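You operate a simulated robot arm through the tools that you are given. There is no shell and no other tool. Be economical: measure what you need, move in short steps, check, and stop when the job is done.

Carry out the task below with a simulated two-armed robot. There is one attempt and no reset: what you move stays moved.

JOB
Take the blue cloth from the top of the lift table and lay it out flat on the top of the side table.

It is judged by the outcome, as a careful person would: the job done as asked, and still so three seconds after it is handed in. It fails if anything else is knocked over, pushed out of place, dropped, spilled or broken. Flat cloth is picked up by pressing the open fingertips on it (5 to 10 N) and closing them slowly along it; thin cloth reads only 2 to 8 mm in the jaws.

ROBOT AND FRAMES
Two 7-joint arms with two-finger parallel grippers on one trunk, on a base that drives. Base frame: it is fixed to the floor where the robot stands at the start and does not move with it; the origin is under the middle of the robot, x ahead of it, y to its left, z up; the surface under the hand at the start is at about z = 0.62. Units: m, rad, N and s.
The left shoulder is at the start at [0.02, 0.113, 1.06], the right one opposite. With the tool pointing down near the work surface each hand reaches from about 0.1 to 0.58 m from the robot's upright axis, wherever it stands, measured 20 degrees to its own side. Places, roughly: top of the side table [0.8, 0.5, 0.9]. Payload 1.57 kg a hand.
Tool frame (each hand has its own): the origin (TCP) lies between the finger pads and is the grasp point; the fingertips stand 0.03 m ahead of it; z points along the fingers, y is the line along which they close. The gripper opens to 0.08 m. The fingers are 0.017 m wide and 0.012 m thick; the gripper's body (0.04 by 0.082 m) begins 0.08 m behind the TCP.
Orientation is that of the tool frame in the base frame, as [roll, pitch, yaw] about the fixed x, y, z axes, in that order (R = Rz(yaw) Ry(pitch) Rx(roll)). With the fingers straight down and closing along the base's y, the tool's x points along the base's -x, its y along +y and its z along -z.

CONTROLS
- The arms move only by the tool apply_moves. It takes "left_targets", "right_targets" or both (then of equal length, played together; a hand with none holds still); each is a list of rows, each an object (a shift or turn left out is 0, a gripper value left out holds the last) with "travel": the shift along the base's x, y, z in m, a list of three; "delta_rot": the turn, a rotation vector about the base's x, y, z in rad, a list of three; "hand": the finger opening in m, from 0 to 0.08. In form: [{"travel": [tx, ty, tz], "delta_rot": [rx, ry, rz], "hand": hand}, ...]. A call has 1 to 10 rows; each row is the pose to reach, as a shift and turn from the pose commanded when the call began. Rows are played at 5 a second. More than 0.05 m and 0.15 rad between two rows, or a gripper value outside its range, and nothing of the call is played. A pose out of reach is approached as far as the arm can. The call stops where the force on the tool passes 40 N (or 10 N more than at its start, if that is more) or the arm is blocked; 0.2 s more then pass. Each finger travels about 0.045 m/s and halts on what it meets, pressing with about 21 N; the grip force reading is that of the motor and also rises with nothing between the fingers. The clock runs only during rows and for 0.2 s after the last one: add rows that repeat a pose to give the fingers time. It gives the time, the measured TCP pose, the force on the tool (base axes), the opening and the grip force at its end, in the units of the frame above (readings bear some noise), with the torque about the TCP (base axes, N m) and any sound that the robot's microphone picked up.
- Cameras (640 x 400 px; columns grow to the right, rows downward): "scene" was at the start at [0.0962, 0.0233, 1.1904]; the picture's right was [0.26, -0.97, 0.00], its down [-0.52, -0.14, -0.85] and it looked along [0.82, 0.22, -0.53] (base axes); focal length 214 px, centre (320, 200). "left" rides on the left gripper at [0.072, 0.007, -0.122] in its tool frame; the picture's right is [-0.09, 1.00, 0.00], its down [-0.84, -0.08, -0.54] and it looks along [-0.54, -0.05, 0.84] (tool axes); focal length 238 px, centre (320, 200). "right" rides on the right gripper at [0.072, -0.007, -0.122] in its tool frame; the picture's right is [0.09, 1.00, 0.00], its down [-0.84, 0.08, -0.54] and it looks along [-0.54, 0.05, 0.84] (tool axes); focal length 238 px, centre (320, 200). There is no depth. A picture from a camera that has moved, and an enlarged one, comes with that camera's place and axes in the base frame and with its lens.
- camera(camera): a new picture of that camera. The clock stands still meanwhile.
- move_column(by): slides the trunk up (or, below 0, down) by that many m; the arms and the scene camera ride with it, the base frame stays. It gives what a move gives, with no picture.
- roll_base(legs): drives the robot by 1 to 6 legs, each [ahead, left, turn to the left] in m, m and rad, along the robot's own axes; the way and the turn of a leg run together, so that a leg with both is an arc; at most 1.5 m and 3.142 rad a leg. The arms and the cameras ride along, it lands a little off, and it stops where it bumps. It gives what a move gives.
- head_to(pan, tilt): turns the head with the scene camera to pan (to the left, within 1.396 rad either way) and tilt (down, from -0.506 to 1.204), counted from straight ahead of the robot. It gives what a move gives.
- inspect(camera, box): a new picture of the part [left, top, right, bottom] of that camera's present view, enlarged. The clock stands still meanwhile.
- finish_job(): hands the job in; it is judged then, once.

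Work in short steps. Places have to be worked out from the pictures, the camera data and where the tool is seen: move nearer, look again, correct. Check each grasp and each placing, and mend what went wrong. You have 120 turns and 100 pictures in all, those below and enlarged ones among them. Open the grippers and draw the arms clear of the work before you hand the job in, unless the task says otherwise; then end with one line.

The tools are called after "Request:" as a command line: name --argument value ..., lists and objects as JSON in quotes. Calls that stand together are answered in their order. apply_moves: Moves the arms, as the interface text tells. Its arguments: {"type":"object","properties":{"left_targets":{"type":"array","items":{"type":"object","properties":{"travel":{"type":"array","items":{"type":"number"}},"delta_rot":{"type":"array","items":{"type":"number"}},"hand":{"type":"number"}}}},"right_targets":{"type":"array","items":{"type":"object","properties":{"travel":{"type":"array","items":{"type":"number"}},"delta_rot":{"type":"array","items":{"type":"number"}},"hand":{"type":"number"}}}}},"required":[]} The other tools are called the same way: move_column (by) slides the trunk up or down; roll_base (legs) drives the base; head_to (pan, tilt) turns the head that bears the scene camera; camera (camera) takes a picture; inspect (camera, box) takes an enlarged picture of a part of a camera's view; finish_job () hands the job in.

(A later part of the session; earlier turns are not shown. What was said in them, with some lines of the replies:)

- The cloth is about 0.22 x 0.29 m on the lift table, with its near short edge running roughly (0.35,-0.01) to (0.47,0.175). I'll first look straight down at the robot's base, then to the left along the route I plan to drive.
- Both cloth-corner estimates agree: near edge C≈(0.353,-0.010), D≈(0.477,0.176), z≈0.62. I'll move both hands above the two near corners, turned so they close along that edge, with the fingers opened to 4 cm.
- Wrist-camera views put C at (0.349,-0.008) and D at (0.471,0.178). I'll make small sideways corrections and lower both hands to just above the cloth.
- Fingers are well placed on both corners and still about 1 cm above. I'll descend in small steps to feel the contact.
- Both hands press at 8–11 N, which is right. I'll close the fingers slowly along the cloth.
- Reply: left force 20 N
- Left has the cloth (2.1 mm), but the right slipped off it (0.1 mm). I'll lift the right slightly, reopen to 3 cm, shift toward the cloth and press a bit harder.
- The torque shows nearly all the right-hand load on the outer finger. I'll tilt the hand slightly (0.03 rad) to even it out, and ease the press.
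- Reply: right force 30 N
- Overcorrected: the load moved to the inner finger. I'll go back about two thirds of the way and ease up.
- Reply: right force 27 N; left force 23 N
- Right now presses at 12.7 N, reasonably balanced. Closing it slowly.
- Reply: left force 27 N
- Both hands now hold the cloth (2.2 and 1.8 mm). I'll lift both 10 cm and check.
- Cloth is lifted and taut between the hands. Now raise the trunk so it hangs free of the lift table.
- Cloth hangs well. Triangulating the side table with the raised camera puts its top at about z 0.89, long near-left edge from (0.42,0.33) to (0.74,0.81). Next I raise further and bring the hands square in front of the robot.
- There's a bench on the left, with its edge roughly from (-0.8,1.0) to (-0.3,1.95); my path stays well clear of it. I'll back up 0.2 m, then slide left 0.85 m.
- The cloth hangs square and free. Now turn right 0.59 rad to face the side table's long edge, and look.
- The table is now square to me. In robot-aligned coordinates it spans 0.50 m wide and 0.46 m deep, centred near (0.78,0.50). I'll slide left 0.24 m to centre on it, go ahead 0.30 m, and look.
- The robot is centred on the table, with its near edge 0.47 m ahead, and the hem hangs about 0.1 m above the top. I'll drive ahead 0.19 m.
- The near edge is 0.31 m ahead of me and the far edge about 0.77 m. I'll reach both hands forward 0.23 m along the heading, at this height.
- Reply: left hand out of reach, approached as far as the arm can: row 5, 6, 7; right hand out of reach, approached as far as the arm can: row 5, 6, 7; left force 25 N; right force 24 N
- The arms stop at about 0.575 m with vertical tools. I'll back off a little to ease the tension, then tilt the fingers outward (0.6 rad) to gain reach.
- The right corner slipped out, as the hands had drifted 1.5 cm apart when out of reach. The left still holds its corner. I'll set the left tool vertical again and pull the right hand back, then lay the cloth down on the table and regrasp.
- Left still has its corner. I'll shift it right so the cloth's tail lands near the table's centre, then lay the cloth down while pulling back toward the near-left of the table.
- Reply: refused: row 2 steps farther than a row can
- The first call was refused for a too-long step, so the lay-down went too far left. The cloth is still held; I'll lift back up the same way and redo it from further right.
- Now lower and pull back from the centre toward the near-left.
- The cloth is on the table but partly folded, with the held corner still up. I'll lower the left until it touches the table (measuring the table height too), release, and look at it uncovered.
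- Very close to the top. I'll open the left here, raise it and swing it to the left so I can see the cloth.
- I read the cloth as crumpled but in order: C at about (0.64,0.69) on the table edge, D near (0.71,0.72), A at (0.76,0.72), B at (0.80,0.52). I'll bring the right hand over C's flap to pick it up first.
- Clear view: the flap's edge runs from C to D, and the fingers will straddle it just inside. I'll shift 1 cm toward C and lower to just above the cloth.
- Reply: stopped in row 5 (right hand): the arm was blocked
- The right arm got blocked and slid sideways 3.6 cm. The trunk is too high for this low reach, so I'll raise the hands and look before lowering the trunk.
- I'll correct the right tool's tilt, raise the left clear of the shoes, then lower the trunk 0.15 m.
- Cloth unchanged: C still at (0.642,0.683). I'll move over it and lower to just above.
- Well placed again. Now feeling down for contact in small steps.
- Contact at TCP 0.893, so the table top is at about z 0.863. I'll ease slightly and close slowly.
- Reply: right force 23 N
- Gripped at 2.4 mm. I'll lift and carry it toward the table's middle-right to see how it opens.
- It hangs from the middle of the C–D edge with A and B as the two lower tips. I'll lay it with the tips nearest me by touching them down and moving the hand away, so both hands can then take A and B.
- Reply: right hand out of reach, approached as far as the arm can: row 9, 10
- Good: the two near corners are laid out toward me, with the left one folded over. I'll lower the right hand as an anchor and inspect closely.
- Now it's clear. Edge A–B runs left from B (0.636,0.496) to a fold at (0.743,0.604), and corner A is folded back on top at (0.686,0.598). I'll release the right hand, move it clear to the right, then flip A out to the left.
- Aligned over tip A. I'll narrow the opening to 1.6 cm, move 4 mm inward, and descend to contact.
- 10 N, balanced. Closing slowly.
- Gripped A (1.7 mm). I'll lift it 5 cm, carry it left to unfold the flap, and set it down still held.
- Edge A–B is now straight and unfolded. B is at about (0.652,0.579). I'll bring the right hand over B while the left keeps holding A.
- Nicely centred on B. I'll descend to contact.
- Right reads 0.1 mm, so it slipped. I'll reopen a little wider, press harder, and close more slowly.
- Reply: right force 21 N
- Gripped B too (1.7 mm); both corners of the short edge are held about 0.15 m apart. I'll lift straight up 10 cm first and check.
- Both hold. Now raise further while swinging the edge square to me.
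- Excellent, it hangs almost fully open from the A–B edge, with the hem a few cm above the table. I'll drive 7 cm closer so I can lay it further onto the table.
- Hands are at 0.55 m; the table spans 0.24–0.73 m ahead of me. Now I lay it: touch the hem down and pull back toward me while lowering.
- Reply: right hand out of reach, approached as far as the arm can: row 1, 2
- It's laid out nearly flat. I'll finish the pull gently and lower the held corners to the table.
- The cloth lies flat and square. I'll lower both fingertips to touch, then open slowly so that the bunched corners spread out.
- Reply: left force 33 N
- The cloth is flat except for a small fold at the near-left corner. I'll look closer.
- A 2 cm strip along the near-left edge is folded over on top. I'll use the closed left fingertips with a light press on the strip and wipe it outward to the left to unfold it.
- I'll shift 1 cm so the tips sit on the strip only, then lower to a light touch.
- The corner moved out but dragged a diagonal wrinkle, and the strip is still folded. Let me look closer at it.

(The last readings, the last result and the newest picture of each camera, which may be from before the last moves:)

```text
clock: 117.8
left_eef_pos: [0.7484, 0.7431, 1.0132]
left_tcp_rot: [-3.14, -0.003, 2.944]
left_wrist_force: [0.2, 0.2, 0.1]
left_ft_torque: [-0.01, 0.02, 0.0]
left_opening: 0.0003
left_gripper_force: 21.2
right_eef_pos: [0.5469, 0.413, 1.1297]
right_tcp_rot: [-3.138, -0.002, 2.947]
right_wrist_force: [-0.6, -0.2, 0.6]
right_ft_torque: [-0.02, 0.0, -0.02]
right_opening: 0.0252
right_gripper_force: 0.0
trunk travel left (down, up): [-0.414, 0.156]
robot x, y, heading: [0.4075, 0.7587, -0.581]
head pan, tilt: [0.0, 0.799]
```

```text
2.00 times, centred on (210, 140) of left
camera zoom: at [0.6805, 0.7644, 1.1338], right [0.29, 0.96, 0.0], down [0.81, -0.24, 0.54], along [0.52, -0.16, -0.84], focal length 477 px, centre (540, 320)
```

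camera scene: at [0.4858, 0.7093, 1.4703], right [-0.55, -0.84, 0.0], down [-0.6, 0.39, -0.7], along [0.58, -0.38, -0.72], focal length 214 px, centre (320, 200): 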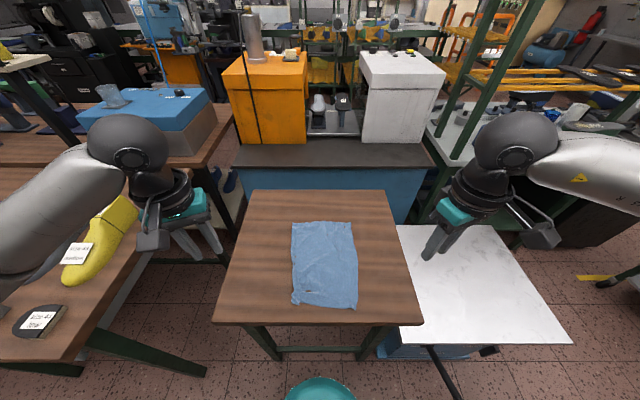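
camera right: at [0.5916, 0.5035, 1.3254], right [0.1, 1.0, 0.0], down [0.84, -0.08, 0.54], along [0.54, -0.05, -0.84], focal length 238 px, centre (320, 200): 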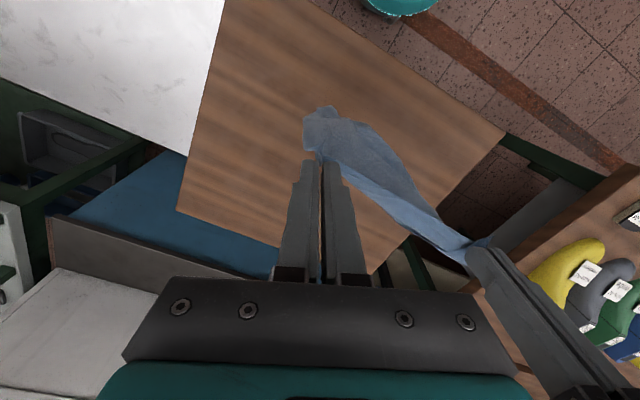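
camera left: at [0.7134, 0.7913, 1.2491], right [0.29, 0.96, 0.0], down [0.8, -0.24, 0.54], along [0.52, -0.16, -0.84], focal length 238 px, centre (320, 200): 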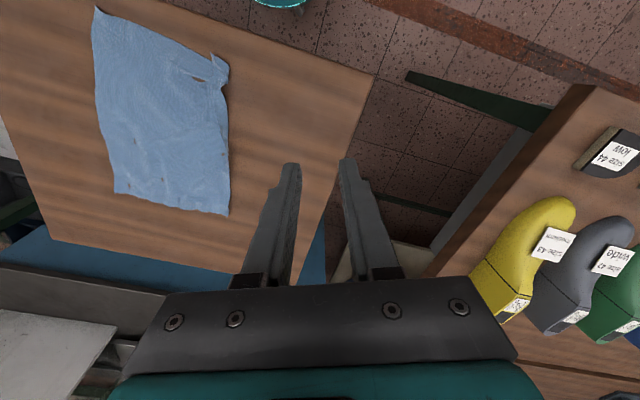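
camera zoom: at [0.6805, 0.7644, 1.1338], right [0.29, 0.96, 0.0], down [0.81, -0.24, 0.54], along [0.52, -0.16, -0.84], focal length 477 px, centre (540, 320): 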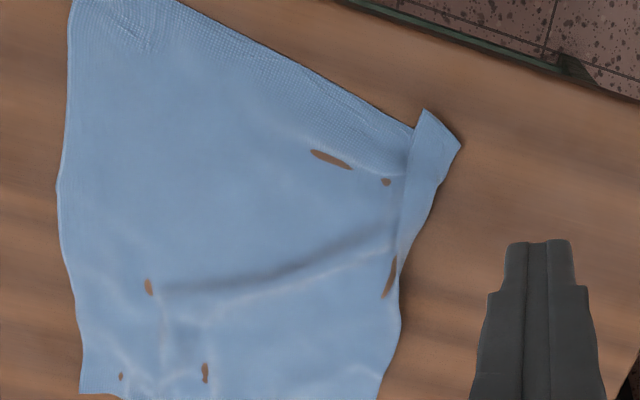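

The corner tip A sits at (0.703,0.694), on a single layer just past the lower sheet. I'll turn the left tool square, bring it over the tip with a narrow opening and check.

Request:
apply_moves --left_targets '[{"travel": [-0.01, -0.013, -0.02], "delta_rot": [0, 0, -0.1], "hand": 0.016}, {"travel": [-0.02, -0.026, -0.045], "delta_rot": [0, 0, -0.2]}, {"travel": [-0.03, -0.039, -0.07], "delta_rot": [0, 0, -0.3]}, {"travel": [-0.039, -0.051, -0.09], "delta_rot": [0, 0, -0.385]}, {"travel": [-0.039, -0.051, -0.103], "delta_rot": [0, 0, -0.385]}, {"travel": [-0.039, -0.051, -0.103], "delta_rot": [0, 0, -0.385]}]'

Request:
inspect --camera "left" --box '[240, 90, 400, 230]'

```text
clock: 119.2
left_eef_pos: [0.709, 0.6904, 0.907]
left_tcp_rot: [-3.141, 0.002, 2.559]
left_wrist_force: [-0.6, 0.0, 0.6]
left_ft_torque: [-0.02, -0.02, 0.0]
left_opening: 0.016
left_gripper_force: 0.0
right_eef_pos: [0.546, 0.4107, 1.1305]
right_tcp_rot: [3.142, 0.0, 2.949]
right_wrist_force: [-0.2, 0.0, 0.2]
right_ft_torque: [0.0, 0.03, 0.01]
right_opening: 0.0249
right_gripper_force: 0.1
trunk travel left (down, up): [-0.414, 0.156]
robot x, y, heading: [0.4125, 0.7573, -0.58]
head pan, tilt: [0.0, 0.799]
```

```text
2.86 times, centred on (320, 160) of left
camera zoom: at [0.6541, 0.7364, 1.0286], right [0.63, 0.78, 0.0], down [0.66, -0.52, 0.54], along [0.42, -0.34, -0.84], focal length 681 px, centre (320, 314)
```

zoom: 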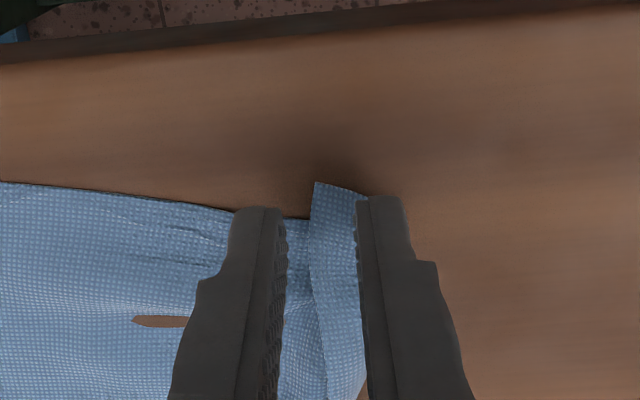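

The free edge of the strip lies between the fingers, so I'll aim better: shift 6 mm left and 5 mm toward me so both tips land only on the single-layer tip, with a 6 mm opening, then press.

Request:
apply_moves --left_targets '[{"travel": [-0.001, 0.0078, 0], "hand": 0.006}, {"travel": [-0.001, 0.0078, -0.008]}, {"travel": [-0.001, 0.0078, -0.012]}, {"travel": [-0.001, 0.0078, -0.0145]}, {"travel": [-0.001, 0.0078, -0.016]}, {"travel": [-0.001, 0.0078, -0.016]}]'

Request:
inspect --camera "left" --box '[240, 90, 400, 230]'

```text
clock: 120.5
left_eef_pos: [0.7072, 0.6983, 0.8926]
left_tcp_rot: [3.141, 0.001, 2.56]
left_wrist_force: [0.3, 0.8, 0.1]
left_ft_torque: [0.02, -0.01, 0.0]
left_opening: 0.0061
left_gripper_force: 0.0
right_eef_pos: [0.5462, 0.411, 1.1284]
right_tcp_rot: [-3.14, -0.001, 2.95]
right_wrist_force: [0.5, -0.7, -0.5]
right_ft_torque: [0.0, -0.01, -0.02]
right_opening: 0.025
right_gripper_force: 0.1
trunk travel left (down, up): [-0.414, 0.156]
robot x, y, heading: [0.4086, 0.7597, -0.576]
head pan, tilt: [0.0, 0.799]
```

```text
2.86 times, centred on (320, 160) of left
camera zoom: at [0.6515, 0.7442, 1.0141], right [0.62, 0.78, 0.0], down [0.66, -0.52, 0.54], along [0.42, -0.34, -0.84], focal length 681 px, centre (320, 314)
```

zoom: 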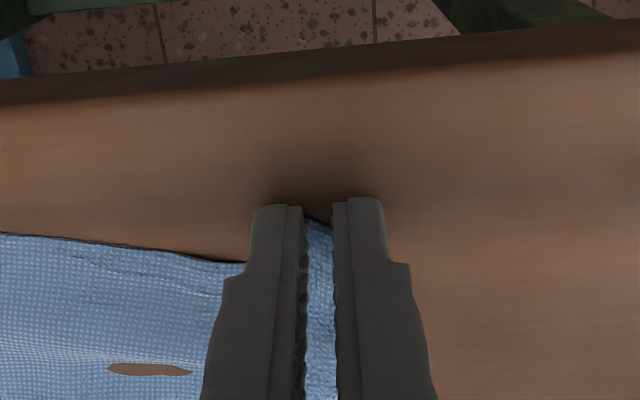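

The tip is right between the fingers. Press to about 12 N and close.

Request:
apply_moves --left_targets '[{"travel": [0, 0, -0.0015]}, {"travel": [0, 0, -0.0028]}, {"travel": [0, 0, -0.0028], "hand": 0.005}, {"travel": [0, 0, -0.0028], "hand": 0.004}, {"travel": [0, 0, -0.0028], "hand": 0.003}, {"travel": [0, 0, -0.0028], "hand": 0.002}, {"travel": [0, 0, -0.0028], "hand": 0.001}, {"travel": [0, 0, -0.0028], "hand": 0.0}, {"travel": [0, 0, -0.0028], "hand": 0.0}]'

Request:
inspect --camera "left" --box '[240, 90, 400, 230]'

```text
clock: 122.5
left_eef_pos: [0.7075, 0.6982, 0.8917]
left_tcp_rot: [-3.139, 0.007, 2.56]
left_wrist_force: [1.1, 0.2, 32.1]
left_ft_torque: [-0.06, -0.29, 0.01]
left_opening: 0.0
left_gripper_force: 20.9
right_eef_pos: [0.5451, 0.4109, 1.1306]
right_tcp_rot: [3.141, 0.001, 2.95]
right_wrist_force: [0.2, -0.7, -0.4]
right_ft_torque: [0.01, 0.02, -0.01]
right_opening: 0.0249
right_gripper_force: 0.0
trunk travel left (down, up): [-0.414, 0.156]
robot x, y, heading: [0.4092, 0.7607, -0.582]
head pan, tilt: [0.0, 0.799]
```

```text
2.86 times, centred on (320, 160) of left
camera zoom: at [0.651, 0.7433, 1.012], right [0.62, 0.78, 0.0], down [0.65, -0.52, 0.55], along [0.43, -0.34, -0.84], focal length 681 px, centre (320, 314)
```

zoom: 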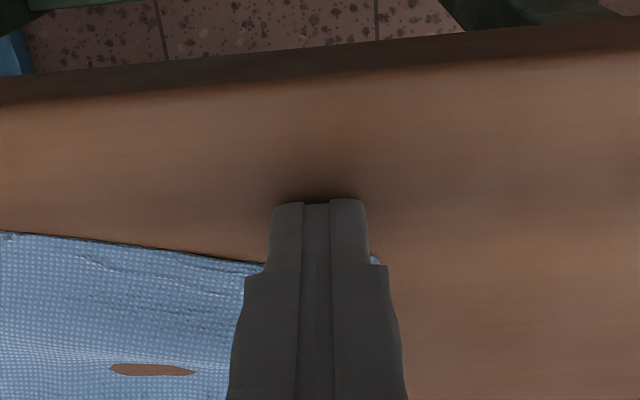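

Missed, but the tips now press on just the single-layer tip. I'll ease the pressure and drag it outward to the left, to pull the flap open.

Request:
apply_moves --left_targets '[{"travel": [0, 0, 0.0012]}, {"travel": [-0.003, 0.01, 0.0012]}, {"travel": [0.003, 0.018, 0.0012]}, {"travel": [0.008, 0.026, 0.0012]}, {"travel": [0.013, 0.034, 0.0012]}, {"travel": [0.018, 0.042, 0.0012]}, {"travel": [0.018, 0.042, 0.02]}, {"travel": [0.024, 0.05, 0.05]}, {"travel": [0.036, 0.07, 0.09]}, {"travel": [0.05, 0.095, 0.12]}]'

Request:
inspect --camera "scene" --box '[265, 210, 385, 320]'

```text
clock: 124.8
left_eef_pos: [0.7581, 0.7946, 1.011]
left_tcp_rot: [-3.139, 0.001, 2.558]
left_wrist_force: [0.3, -0.4, 1.0]
left_ft_torque: [-0.01, 0.04, 0.01]
left_opening: 0.0
left_gripper_force: 21.0
right_eef_pos: [0.5466, 0.4119, 1.1303]
right_tcp_rot: [-3.141, 0.001, 2.95]
right_wrist_force: [0.8, 0.0, 0.5]
right_ft_torque: [0.01, -0.01, -0.02]
right_opening: 0.025
right_gripper_force: 0.0
trunk travel left (down, up): [-0.414, 0.156]
robot x, y, heading: [0.4131, 0.7571, -0.581]
head pan, tilt: [0.0, 0.799]
```

```text
3.64 times, centred on (325, 265) of scene
camera zoom: at [0.4867, 0.7093, 1.4703], right [-0.55, -0.84, 0.0], down [-0.6, 0.39, -0.7], along [0.58, -0.38, -0.72], focal length 780 px, centre (302, -36)
```

zoom: 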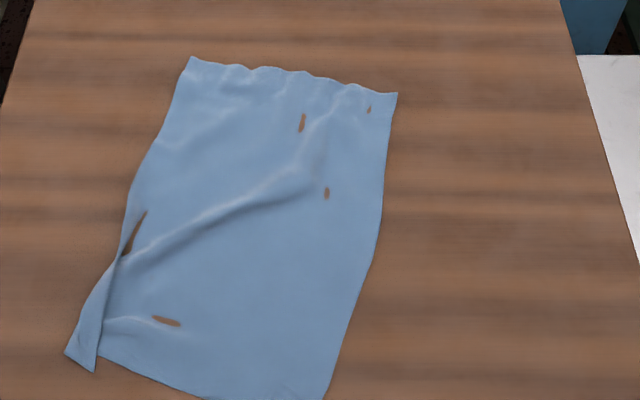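

The whole cloth slid instead. I'll anchor the sheet with the right hand while the left drags the flap. First a full look.

Request:
inspect --camera "scene" --box '[205, 185, 435, 335]'

Request:
inspect --camera "scene" --box '[265, 270, 325, 325]'

```text
2.67 times, centred on (320, 260) of scene
camera zoom: at [0.4867, 0.7093, 1.4703], right [-0.55, -0.84, 0.0], down [-0.6, 0.39, -0.7], along [0.58, -0.38, -0.72], focal length 572 px, centre (320, 40)
```

zoom: 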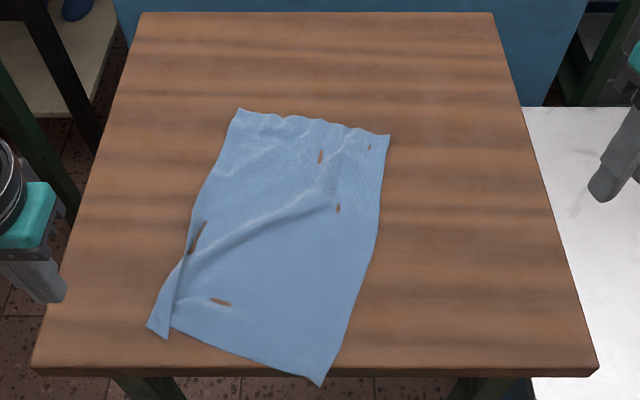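

```text
7.27 times, centred on (295, 298) of scene
camera zoom: at [0.4867, 0.7093, 1.4703], right [-0.55, -0.84, 0.0], down [-0.6, 0.39, -0.7], along [0.58, -0.38, -0.72], focal length 1560 px, centre (502, -509)
```

zoom: 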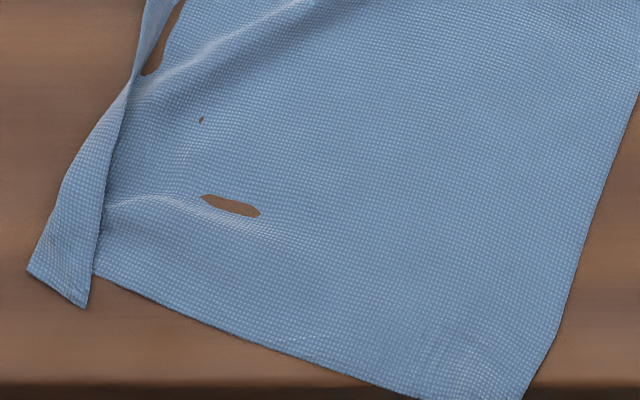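

I'll place the right fingertips as an anchor about 13 cm to the right on the sheet, and the left fingertips on the flap tip, both just above the surface.

Request:
apply_moves --right_targets '[{"travel": [0.016, 0.026, -0.01], "hand": 0.0}, {"travel": [0.032, 0.052, -0.03]}, {"travel": [0.048, 0.079, -0.06]}, {"travel": [0.064, 0.105, -0.09]}, {"travel": [0.08, 0.131, -0.12]}, {"travel": [0.096, 0.157, -0.15]}, {"travel": [0.11, 0.182, -0.18]}, {"travel": [0.1245, 0.2055, -0.21]}, {"travel": [0.1245, 0.2055, -0.23]}, {"travel": [0.1245, 0.2055, -0.23]}]' --left_targets '[{"travel": [0, 0, 0]}, {"travel": [0, 0, 0]}, {"travel": [0, 0, 0]}, {"travel": [0, 0, 0]}, {"travel": [-0.008, -0.014, -0.025]}, {"travel": [-0.016, -0.028, -0.05]}, {"travel": [-0.024, -0.043, -0.075]}, {"travel": [-0.032, -0.058, -0.1]}, {"travel": [-0.032, -0.058, -0.11]}, {"travel": [-0.032, -0.058, -0.11]}]'

Request:
inspect --camera "left" --box '[200, 90, 440, 250]'

```text
clock: 127.0
left_eef_pos: [0.7279, 0.7354, 0.8997]
left_tcp_rot: [-3.139, 0.001, 2.558]
left_wrist_force: [-0.2, -0.8, 0.0]
left_ft_torque: [0.0, -0.03, 0.05]
left_opening: 0.0
left_gripper_force: 20.9
right_eef_pos: [0.6719, 0.615, 0.9]
right_tcp_rot: [3.141, -0.001, 2.951]
right_wrist_force: [0.0, 0.4, 0.0]
right_ft_torque: [-0.01, 0.01, 0.01]
right_opening: 0.0
right_gripper_force: 21.5
trunk travel left (down, up): [-0.414, 0.156]
robot x, y, heading: [0.414, 0.7575, -0.582]
head pan, tilt: [0.0, 0.799]
```

```text
2.50 times, centred on (320, 170) of left
camera zoom: at [0.6719, 0.7813, 1.0209], right [0.62, 0.78, 0.0], down [0.66, -0.52, 0.54], along [0.42, -0.34, -0.84], focal length 596 px, centre (320, 275)
```

zoom: 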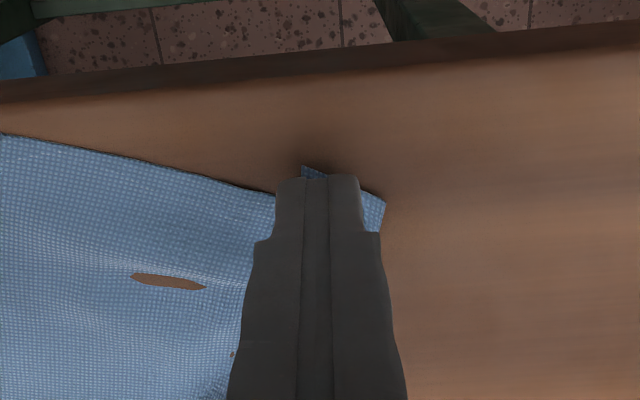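

Request:
apply_moves --right_targets '[{"travel": [0, 0, -0.005]}, {"travel": [0, 0, -0.008]}, {"travel": [0, 0, -0.0095]}, {"travel": [0, 0, -0.0105]}, {"travel": [0, 0, -0.0105]}]' --left_targets '[{"travel": [0.0045, 0.0065, -0.003]}, {"travel": [0.0045, 0.0065, -0.005]}, {"travel": [0.0045, 0.0065, -0.007]}, {"travel": [0.0045, 0.0065, -0.008]}, {"travel": [0.0045, 0.0065, -0.008]}]'

```text
clock: 128.2
left_eef_pos: [0.7314, 0.7417, 0.8905]
left_tcp_rot: [3.142, 0.002, 2.562]
left_wrist_force: [1.5, 1.6, 8.7]
left_ft_torque: [0.03, -0.12, 0.0]
left_opening: 0.0
left_gripper_force: 20.8
right_eef_pos: [0.6707, 0.6168, 0.8914]
right_tcp_rot: [-3.141, 0.002, 2.95]
right_wrist_force: [-0.2, -3.6, 15.3]
right_ft_torque: [-0.1, 0.0, 0.02]
right_opening: 0.0002
right_gripper_force: 21.2
trunk travel left (down, up): [-0.414, 0.156]
robot x, y, heading: [0.412, 0.7551, -0.582]
head pan, tilt: [0.0, 0.799]
```

Left 9 N, right anchor 15 N. Now drag the flap outward.

Request:
apply_moves --left_targets '[{"travel": [0.007, 0.006, 0]}, {"travel": [0.014, 0.012, 0]}, {"travel": [0.021, 0.018, 0]}, {"travel": [0.028, 0.024, 0]}, {"travel": [0.036, 0.03, 0]}, {"travel": [0.036, 0.03, 0.02]}, {"travel": [0.042, 0.04, 0.06]}, {"travel": [0.05, 0.06, 0.1]}]'

Request:
camera --camera "left"

```text
clock: 129.9
left_eef_pos: [0.7798, 0.8031, 0.9914]
left_tcp_rot: [-3.139, 0.001, 2.56]
left_wrist_force: [0.4, -0.2, 0.3]
left_ft_torque: [0.0, 0.0, 0.02]
left_opening: 0.0
left_gripper_force: 21.0
right_eef_pos: [0.6699, 0.616, 0.8912]
right_tcp_rot: [3.141, 0.0, 2.947]
right_wrist_force: [0.7, -4.5, 29.4]
right_ft_torque: [-0.11, 0.03, 0.0]
right_opening: 0.0001
right_gripper_force: 20.8
trunk travel left (down, up): [-0.414, 0.156]
robot x, y, heading: [0.4095, 0.7583, -0.577]
head pan, tilt: [0.0, 0.799]
```

```text
12 pictures are left
camera left: at [0.7235, 0.8484, 1.1128], right [0.62, 0.78, 0.0], down [0.66, -0.52, 0.54], along [0.42, -0.34, -0.84], focal length 238 px, centre (320, 200)
```

left: 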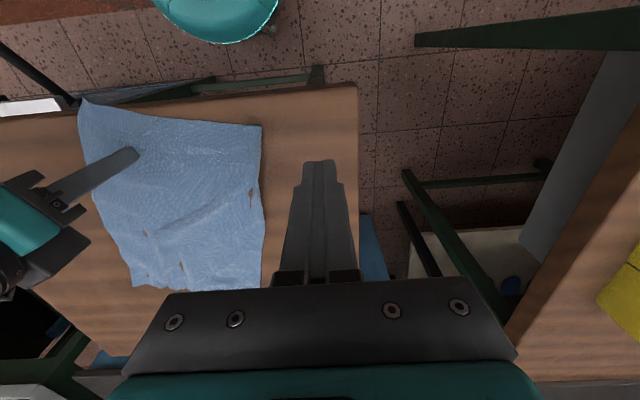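

The flap is open and the left edge is straight now. The near-right corner B just reaches over the table's near edge, so I'll press near the far corners with both hands and pull the cloth about 6 cm further onto the table.

Request:
apply_moves --right_targets '[{"travel": [0, 0, 0.04]}, {"travel": [0, 0, 0.08]}, {"travel": [0.015, -0.024, 0.09]}, {"travel": [0.03, -0.048, 0.09]}, {"travel": [0.05, -0.08, 0.09]}, {"travel": [0.07, -0.112, 0.08]}, {"travel": [0.091, -0.1445, 0.065]}, {"travel": [0.091, -0.1445, 0.035]}, {"travel": [0.091, -0.1445, 0.011]}, {"travel": [0.091, -0.1445, 0.011]}]' --left_targets '[{"travel": [0.01, -0.03, 0]}, {"travel": [0.02, -0.06, 0]}, {"travel": [0.03, -0.09, 0]}, {"travel": [0.04, -0.12, 0]}, {"travel": [0.05, -0.15, 0]}, {"travel": [0.061, -0.181, -0.01]}, {"travel": [0.072, -0.212, -0.03]}, {"travel": [0.072, -0.212, -0.065]}, {"travel": [0.072, -0.212, -0.091]}, {"travel": [0.072, -0.212, -0.091]}]'

Request:
camera --camera "scene"

```text
clock: 132.2
left_eef_pos: [0.8526, 0.5919, 0.8982]
left_tcp_rot: [-3.14, 0.003, 2.559]
left_wrist_force: [0.9, -0.3, 0.1]
left_ft_torque: [0.0, 0.01, 0.0]
left_opening: 0.0001
left_gripper_force: 20.6
right_eef_pos: [0.7616, 0.4745, 0.9027]
right_tcp_rot: [-3.141, -0.001, 2.951]
right_wrist_force: [-0.5, 0.8, 0.0]
right_ft_torque: [0.03, -0.01, 0.01]
right_opening: 0.0001
right_gripper_force: 21.2
trunk travel left (down, up): [-0.414, 0.156]
robot x, y, heading: [0.4121, 0.7586, -0.58]
head pan, tilt: [0.0, 0.799]
```

```text
11 pictures are left
camera scene: at [0.4863, 0.7087, 1.4703], right [-0.55, -0.84, 0.0], down [-0.6, 0.39, -0.7], along [0.58, -0.38, -0.72], focal length 214 px, centre (320, 200)
```

scene: 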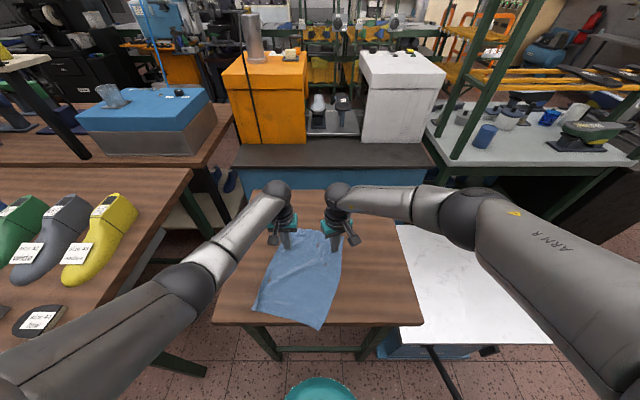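

Both hands are over the far corners. I'll press down to contact.

Request:
apply_moves --right_targets '[{"travel": [0, 0, -0.005]}, {"travel": [0, 0, -0.009]}, {"travel": [0, 0, -0.0112]}, {"travel": [0, 0, -0.0122]}, {"travel": [0, 0, -0.0122]}]' --left_targets '[{"travel": [0, 0, -0.003]}, {"travel": [0, 0, -0.005]}, {"travel": [0, 0, -0.007]}, {"travel": [0, 0, -0.008]}, {"travel": [0, 0, -0.008]}]'

```text
clock: 133.3
left_eef_pos: [0.852, 0.5892, 0.8931]
left_tcp_rot: [-3.139, 0.005, 2.559]
left_wrist_force: [0.3, 0.9, 0.2]
left_ft_torque: [-0.01, -0.03, -0.02]
left_opening: 0.0001
left_gripper_force: 20.8
right_eef_pos: [0.7607, 0.4731, 0.8907]
right_tcp_rot: [3.141, 0.003, 2.949]
right_wrist_force: [-4.2, -0.2, 25.7]
right_ft_torque: [-0.02, 0.16, -0.01]
right_opening: 0.0001
right_gripper_force: 21.2
trunk travel left (down, up): [-0.414, 0.156]
robot x, y, heading: [0.4114, 0.7575, -0.58]
head pan, tilt: [0.0, 0.799]
```

Request:
apply_moves --right_targets '[{"travel": [0, 0, 0.001]}, {"travel": [0, 0, 0.001]}, {"travel": [0, 0, 0.001]}]' --left_targets '[{"travel": [0, 0, -0.0015]}, {"travel": [0, 0, -0.0028]}, {"travel": [0, 0, -0.0028]}]'

```text
clock: 134.2
left_eef_pos: [0.8513, 0.5904, 0.8914]
left_tcp_rot: [-3.141, 0.006, 2.559]
left_wrist_force: [-1.6, 1.9, 11.2]
left_ft_torque: [0.11, 0.1, 0.01]
left_opening: 0.0
left_gripper_force: 21.1
right_eef_pos: [0.7604, 0.4733, 0.8901]
right_tcp_rot: [3.14, 0.002, 2.95]
right_wrist_force: [2.9, -1.9, 13.2]
right_ft_torque: [-0.06, -0.03, -0.02]
right_opening: 0.0
right_gripper_force: 20.9
trunk travel left (down, up): [-0.414, 0.156]
robot x, y, heading: [0.4119, 0.7614, -0.58]
head pan, tilt: [0.0, 0.799]
```

Both press at about 12 N. Slide the cloth 6 cm further onto the table, then lift off.

Request:
apply_moves --right_targets '[{"travel": [0.01, -0.0066, 0]}, {"travel": [0.02, -0.013, 0]}, {"travel": [0.03, -0.02, 0]}, {"travel": [0.04, -0.0265, 0]}, {"travel": [0.05, -0.033, 0]}, {"travel": [0.05, -0.033, 0.03]}, {"travel": [0.04, -0.04, 0.07]}, {"travel": [0.025, -0.06, 0.11]}, {"travel": [0.0, -0.09, 0.14]}, {"travel": [-0.03, -0.12, 0.17]}]' --left_targets '[{"travel": [0.01, -0.0066, 0]}, {"travel": [0.02, -0.013, 0]}, {"travel": [0.03, -0.02, 0]}, {"travel": [0.04, -0.0265, 0]}, {"travel": [0.05, -0.033, 0]}, {"travel": [0.05, -0.033, 0.03]}, {"travel": [0.05, -0.033, 0.07]}, {"travel": [0.05, -0.01, 0.11]}, {"travel": [0.05, 0.03, 0.14]}, {"travel": [0.04, 0.07, 0.17]}]'

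Request:
inspect --camera "scene" --box '[210, 175, 430, 335]'

```text
refused: row 10 steps farther than a row can; nothing moved
```

```text
2.50 times, centred on (320, 255) of scene
camera zoom: at [0.485, 0.7096, 1.4705], right [-0.55, -0.84, 0.0], down [-0.6, 0.39, -0.7], along [0.58, -0.38, -0.72], focal length 536 px, centre (320, 62)
```

zoom: 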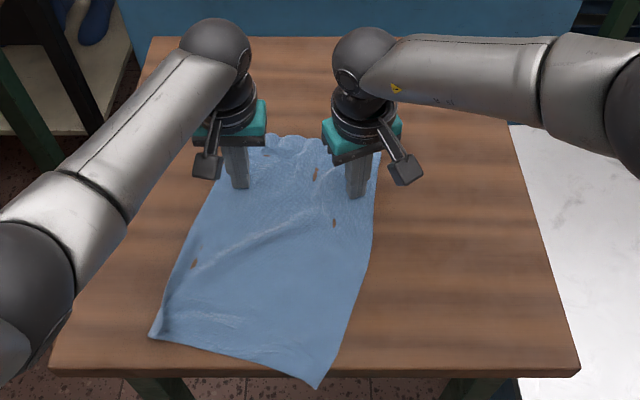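

Request:
apply_moves --right_targets '[{"travel": [0.01, -0.0066, 0]}, {"travel": [0.02, -0.013, 0]}, {"travel": [0.03, -0.02, 0]}, {"travel": [0.04, -0.0265, 0]}, {"travel": [0.05, -0.033, 0]}, {"travel": [0.05, -0.033, 0.03]}, {"travel": [0.04, -0.04, 0.07]}, {"travel": [0.03, -0.055, 0.1]}, {"travel": [0.015, -0.075, 0.13]}, {"travel": [-0.005, -0.1, 0.15]}]' --left_targets '[{"travel": [0.01, -0.0066, 0]}, {"travel": [0.02, -0.013, 0]}, {"travel": [0.03, -0.02, 0]}, {"travel": [0.04, -0.0265, 0]}, {"travel": [0.05, -0.033, 0]}, {"travel": [0.05, -0.033, 0.03]}, {"travel": [0.05, -0.033, 0.07]}, {"travel": [0.05, -0.01, 0.11]}, {"travel": [0.05, 0.02, 0.14]}, {"travel": [0.045, 0.055, 0.165]}]'

Request:
inspect --camera "scene" --box '[210, 175, 430, 335]'

```text
clock: 136.3
left_eef_pos: [0.8989, 0.6459, 1.055]
left_tcp_rot: [-3.141, 0.001, 2.558]
left_wrist_force: [-0.1, 0.7, 0.1]
left_ft_torque: [-0.04, 0.0, -0.01]
left_opening: 0.0002
left_gripper_force: 20.9
left hand out of reach, approached as far as the arm can: row 5
right_eef_pos: [0.7564, 0.3743, 1.0435]
right_tcp_rot: [-3.14, 0.0, 2.952]
right_wrist_force: [0.1, -0.5, 0.5]
right_ft_torque: [-0.03, -0.02, -0.01]
right_opening: 0.0
right_gripper_force: 21.0
right hand out of reach, approached as far as the arm can: row 5
trunk travel left (down, up): [-0.414, 0.156]
robot x, y, heading: [0.4083, 0.7585, -0.573]
head pan, tilt: [0.0, 0.799]
```

```text
2.50 times, centred on (320, 255) of scene
camera zoom: at [0.4867, 0.7103, 1.4703], right [-0.55, -0.84, 0.0], down [-0.6, 0.39, -0.7], along [0.58, -0.38, -0.72], focal length 536 px, centre (320, 62)
```

zoom: 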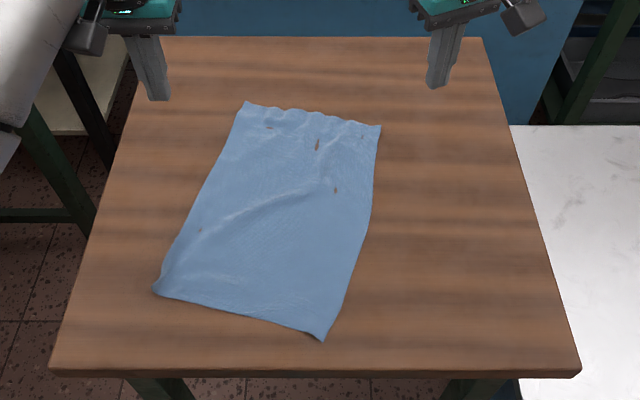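

All four corners are out and the whole cloth lies flat on the table. I'll raise the arms clear and open the grippers.

Request:
apply_moves --right_targets '[{"travel": [0, 0, 0.04], "hand": 0.03}, {"travel": [0, 0, 0.08], "hand": 0.06}, {"travel": [0, -0.0, 0.12]}, {"travel": [-0.02, -0.02, 0.16]}, {"travel": [-0.04, -0.03, 0.18]}, {"travel": [-0.06, -0.04, 0.19]}]' --left_targets '[{"travel": [0, 0, 0.04], "hand": 0.03}, {"travel": [0, 0, 0.08], "hand": 0.06}, {"travel": [0, 0.0, 0.12]}, {"travel": [-0.02, 0.02, 0.16]}, {"travel": [-0.04, 0.04, 0.18]}, {"travel": [-0.06, 0.06, 0.19]}]'

Request:
roll_base --legs '[[-0.25, 0, 0]]'

Request:
camera --camera "scene"

Request:
inspect --camera "scene" --box '[230, 150, 410, 280]'

```text
clock: 137.8
left_eef_pos: [0.8374, 0.7056, 1.2413]
left_tcp_rot: [-3.141, 0.002, 2.558]
left_wrist_force: [0.6, 0.5, 0.0]
left_ft_torque: [0.02, 0.0, -0.02]
left_opening: 0.0602
left_gripper_force: 0.1
right_eef_pos: [0.6951, 0.3302, 1.2274]
right_tcp_rot: [3.14, -0.001, 2.952]
right_wrist_force: [0.5, -1.0, -0.3]
right_ft_torque: [0.01, 0.0, 0.0]
right_opening: 0.0599
right_gripper_force: 0.1
trunk travel left (down, up): [-0.414, 0.156]
robot x, y, heading: [0.4081, 0.7526, -0.581]
head pan, tilt: [0.0, 0.799]
```

```text
clock: 139.6
left_eef_pos: [0.6303, 0.8412, 1.2419]
left_tcp_rot: [-3.139, 0.001, 2.56]
left_wrist_force: [-0.8, 0.4, -0.1]
left_ft_torque: [0.02, 0.0, -0.01]
left_opening: 0.06
left_gripper_force: 0.0
right_eef_pos: [0.4865, 0.4672, 1.2276]
right_tcp_rot: [3.14, 0.001, 2.95]
right_wrist_force: [-0.7, 0.2, 0.0]
right_ft_torque: [0.01, -0.02, 0.01]
right_opening: 0.0601
right_gripper_force: 0.1
trunk travel left (down, up): [-0.414, 0.156]
robot x, y, heading: [0.2053, 0.8914, -0.585]
head pan, tilt: [0.0, 0.799]
```

```text
8 pictures are left
camera scene: at [0.2783, 0.8454, 1.4703], right [-0.55, -0.84, 0.0], down [-0.6, 0.39, -0.7], along [0.58, -0.38, -0.72], focal length 214 px, centre (320, 200)
```

scene: 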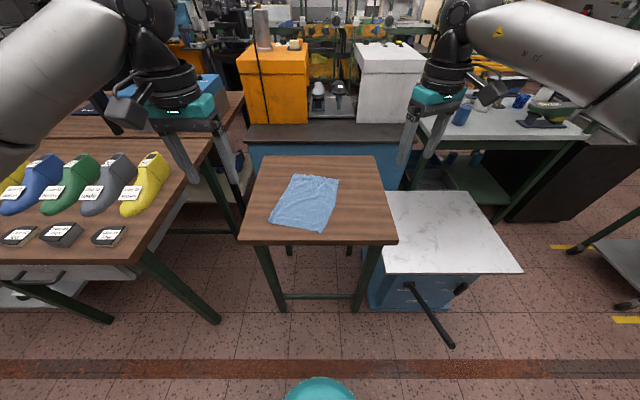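

```text
3.08 times, centred on (320, 215) of scene
camera zoom: at [0.2783, 0.8454, 1.4703], right [-0.55, -0.84, 0.0], down [-0.6, 0.39, -0.7], along [0.58, -0.38, -0.72], focal length 660 px, centre (320, 154)
```

zoom: 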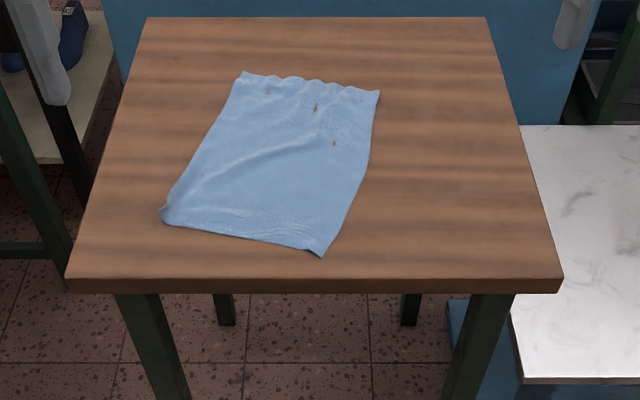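

The cloth lies flat and fully on the side table, the arms are clear and the grippers open, and nothing else looks disturbed. I'm handing the job in.

Request:
finish_job

```text
The job is handed in.
```

The blue cloth is laid out flat on top of the side table, with only slight wrinkles left; the grippers are open, the arms are clear, and nothing else looks disturbed.
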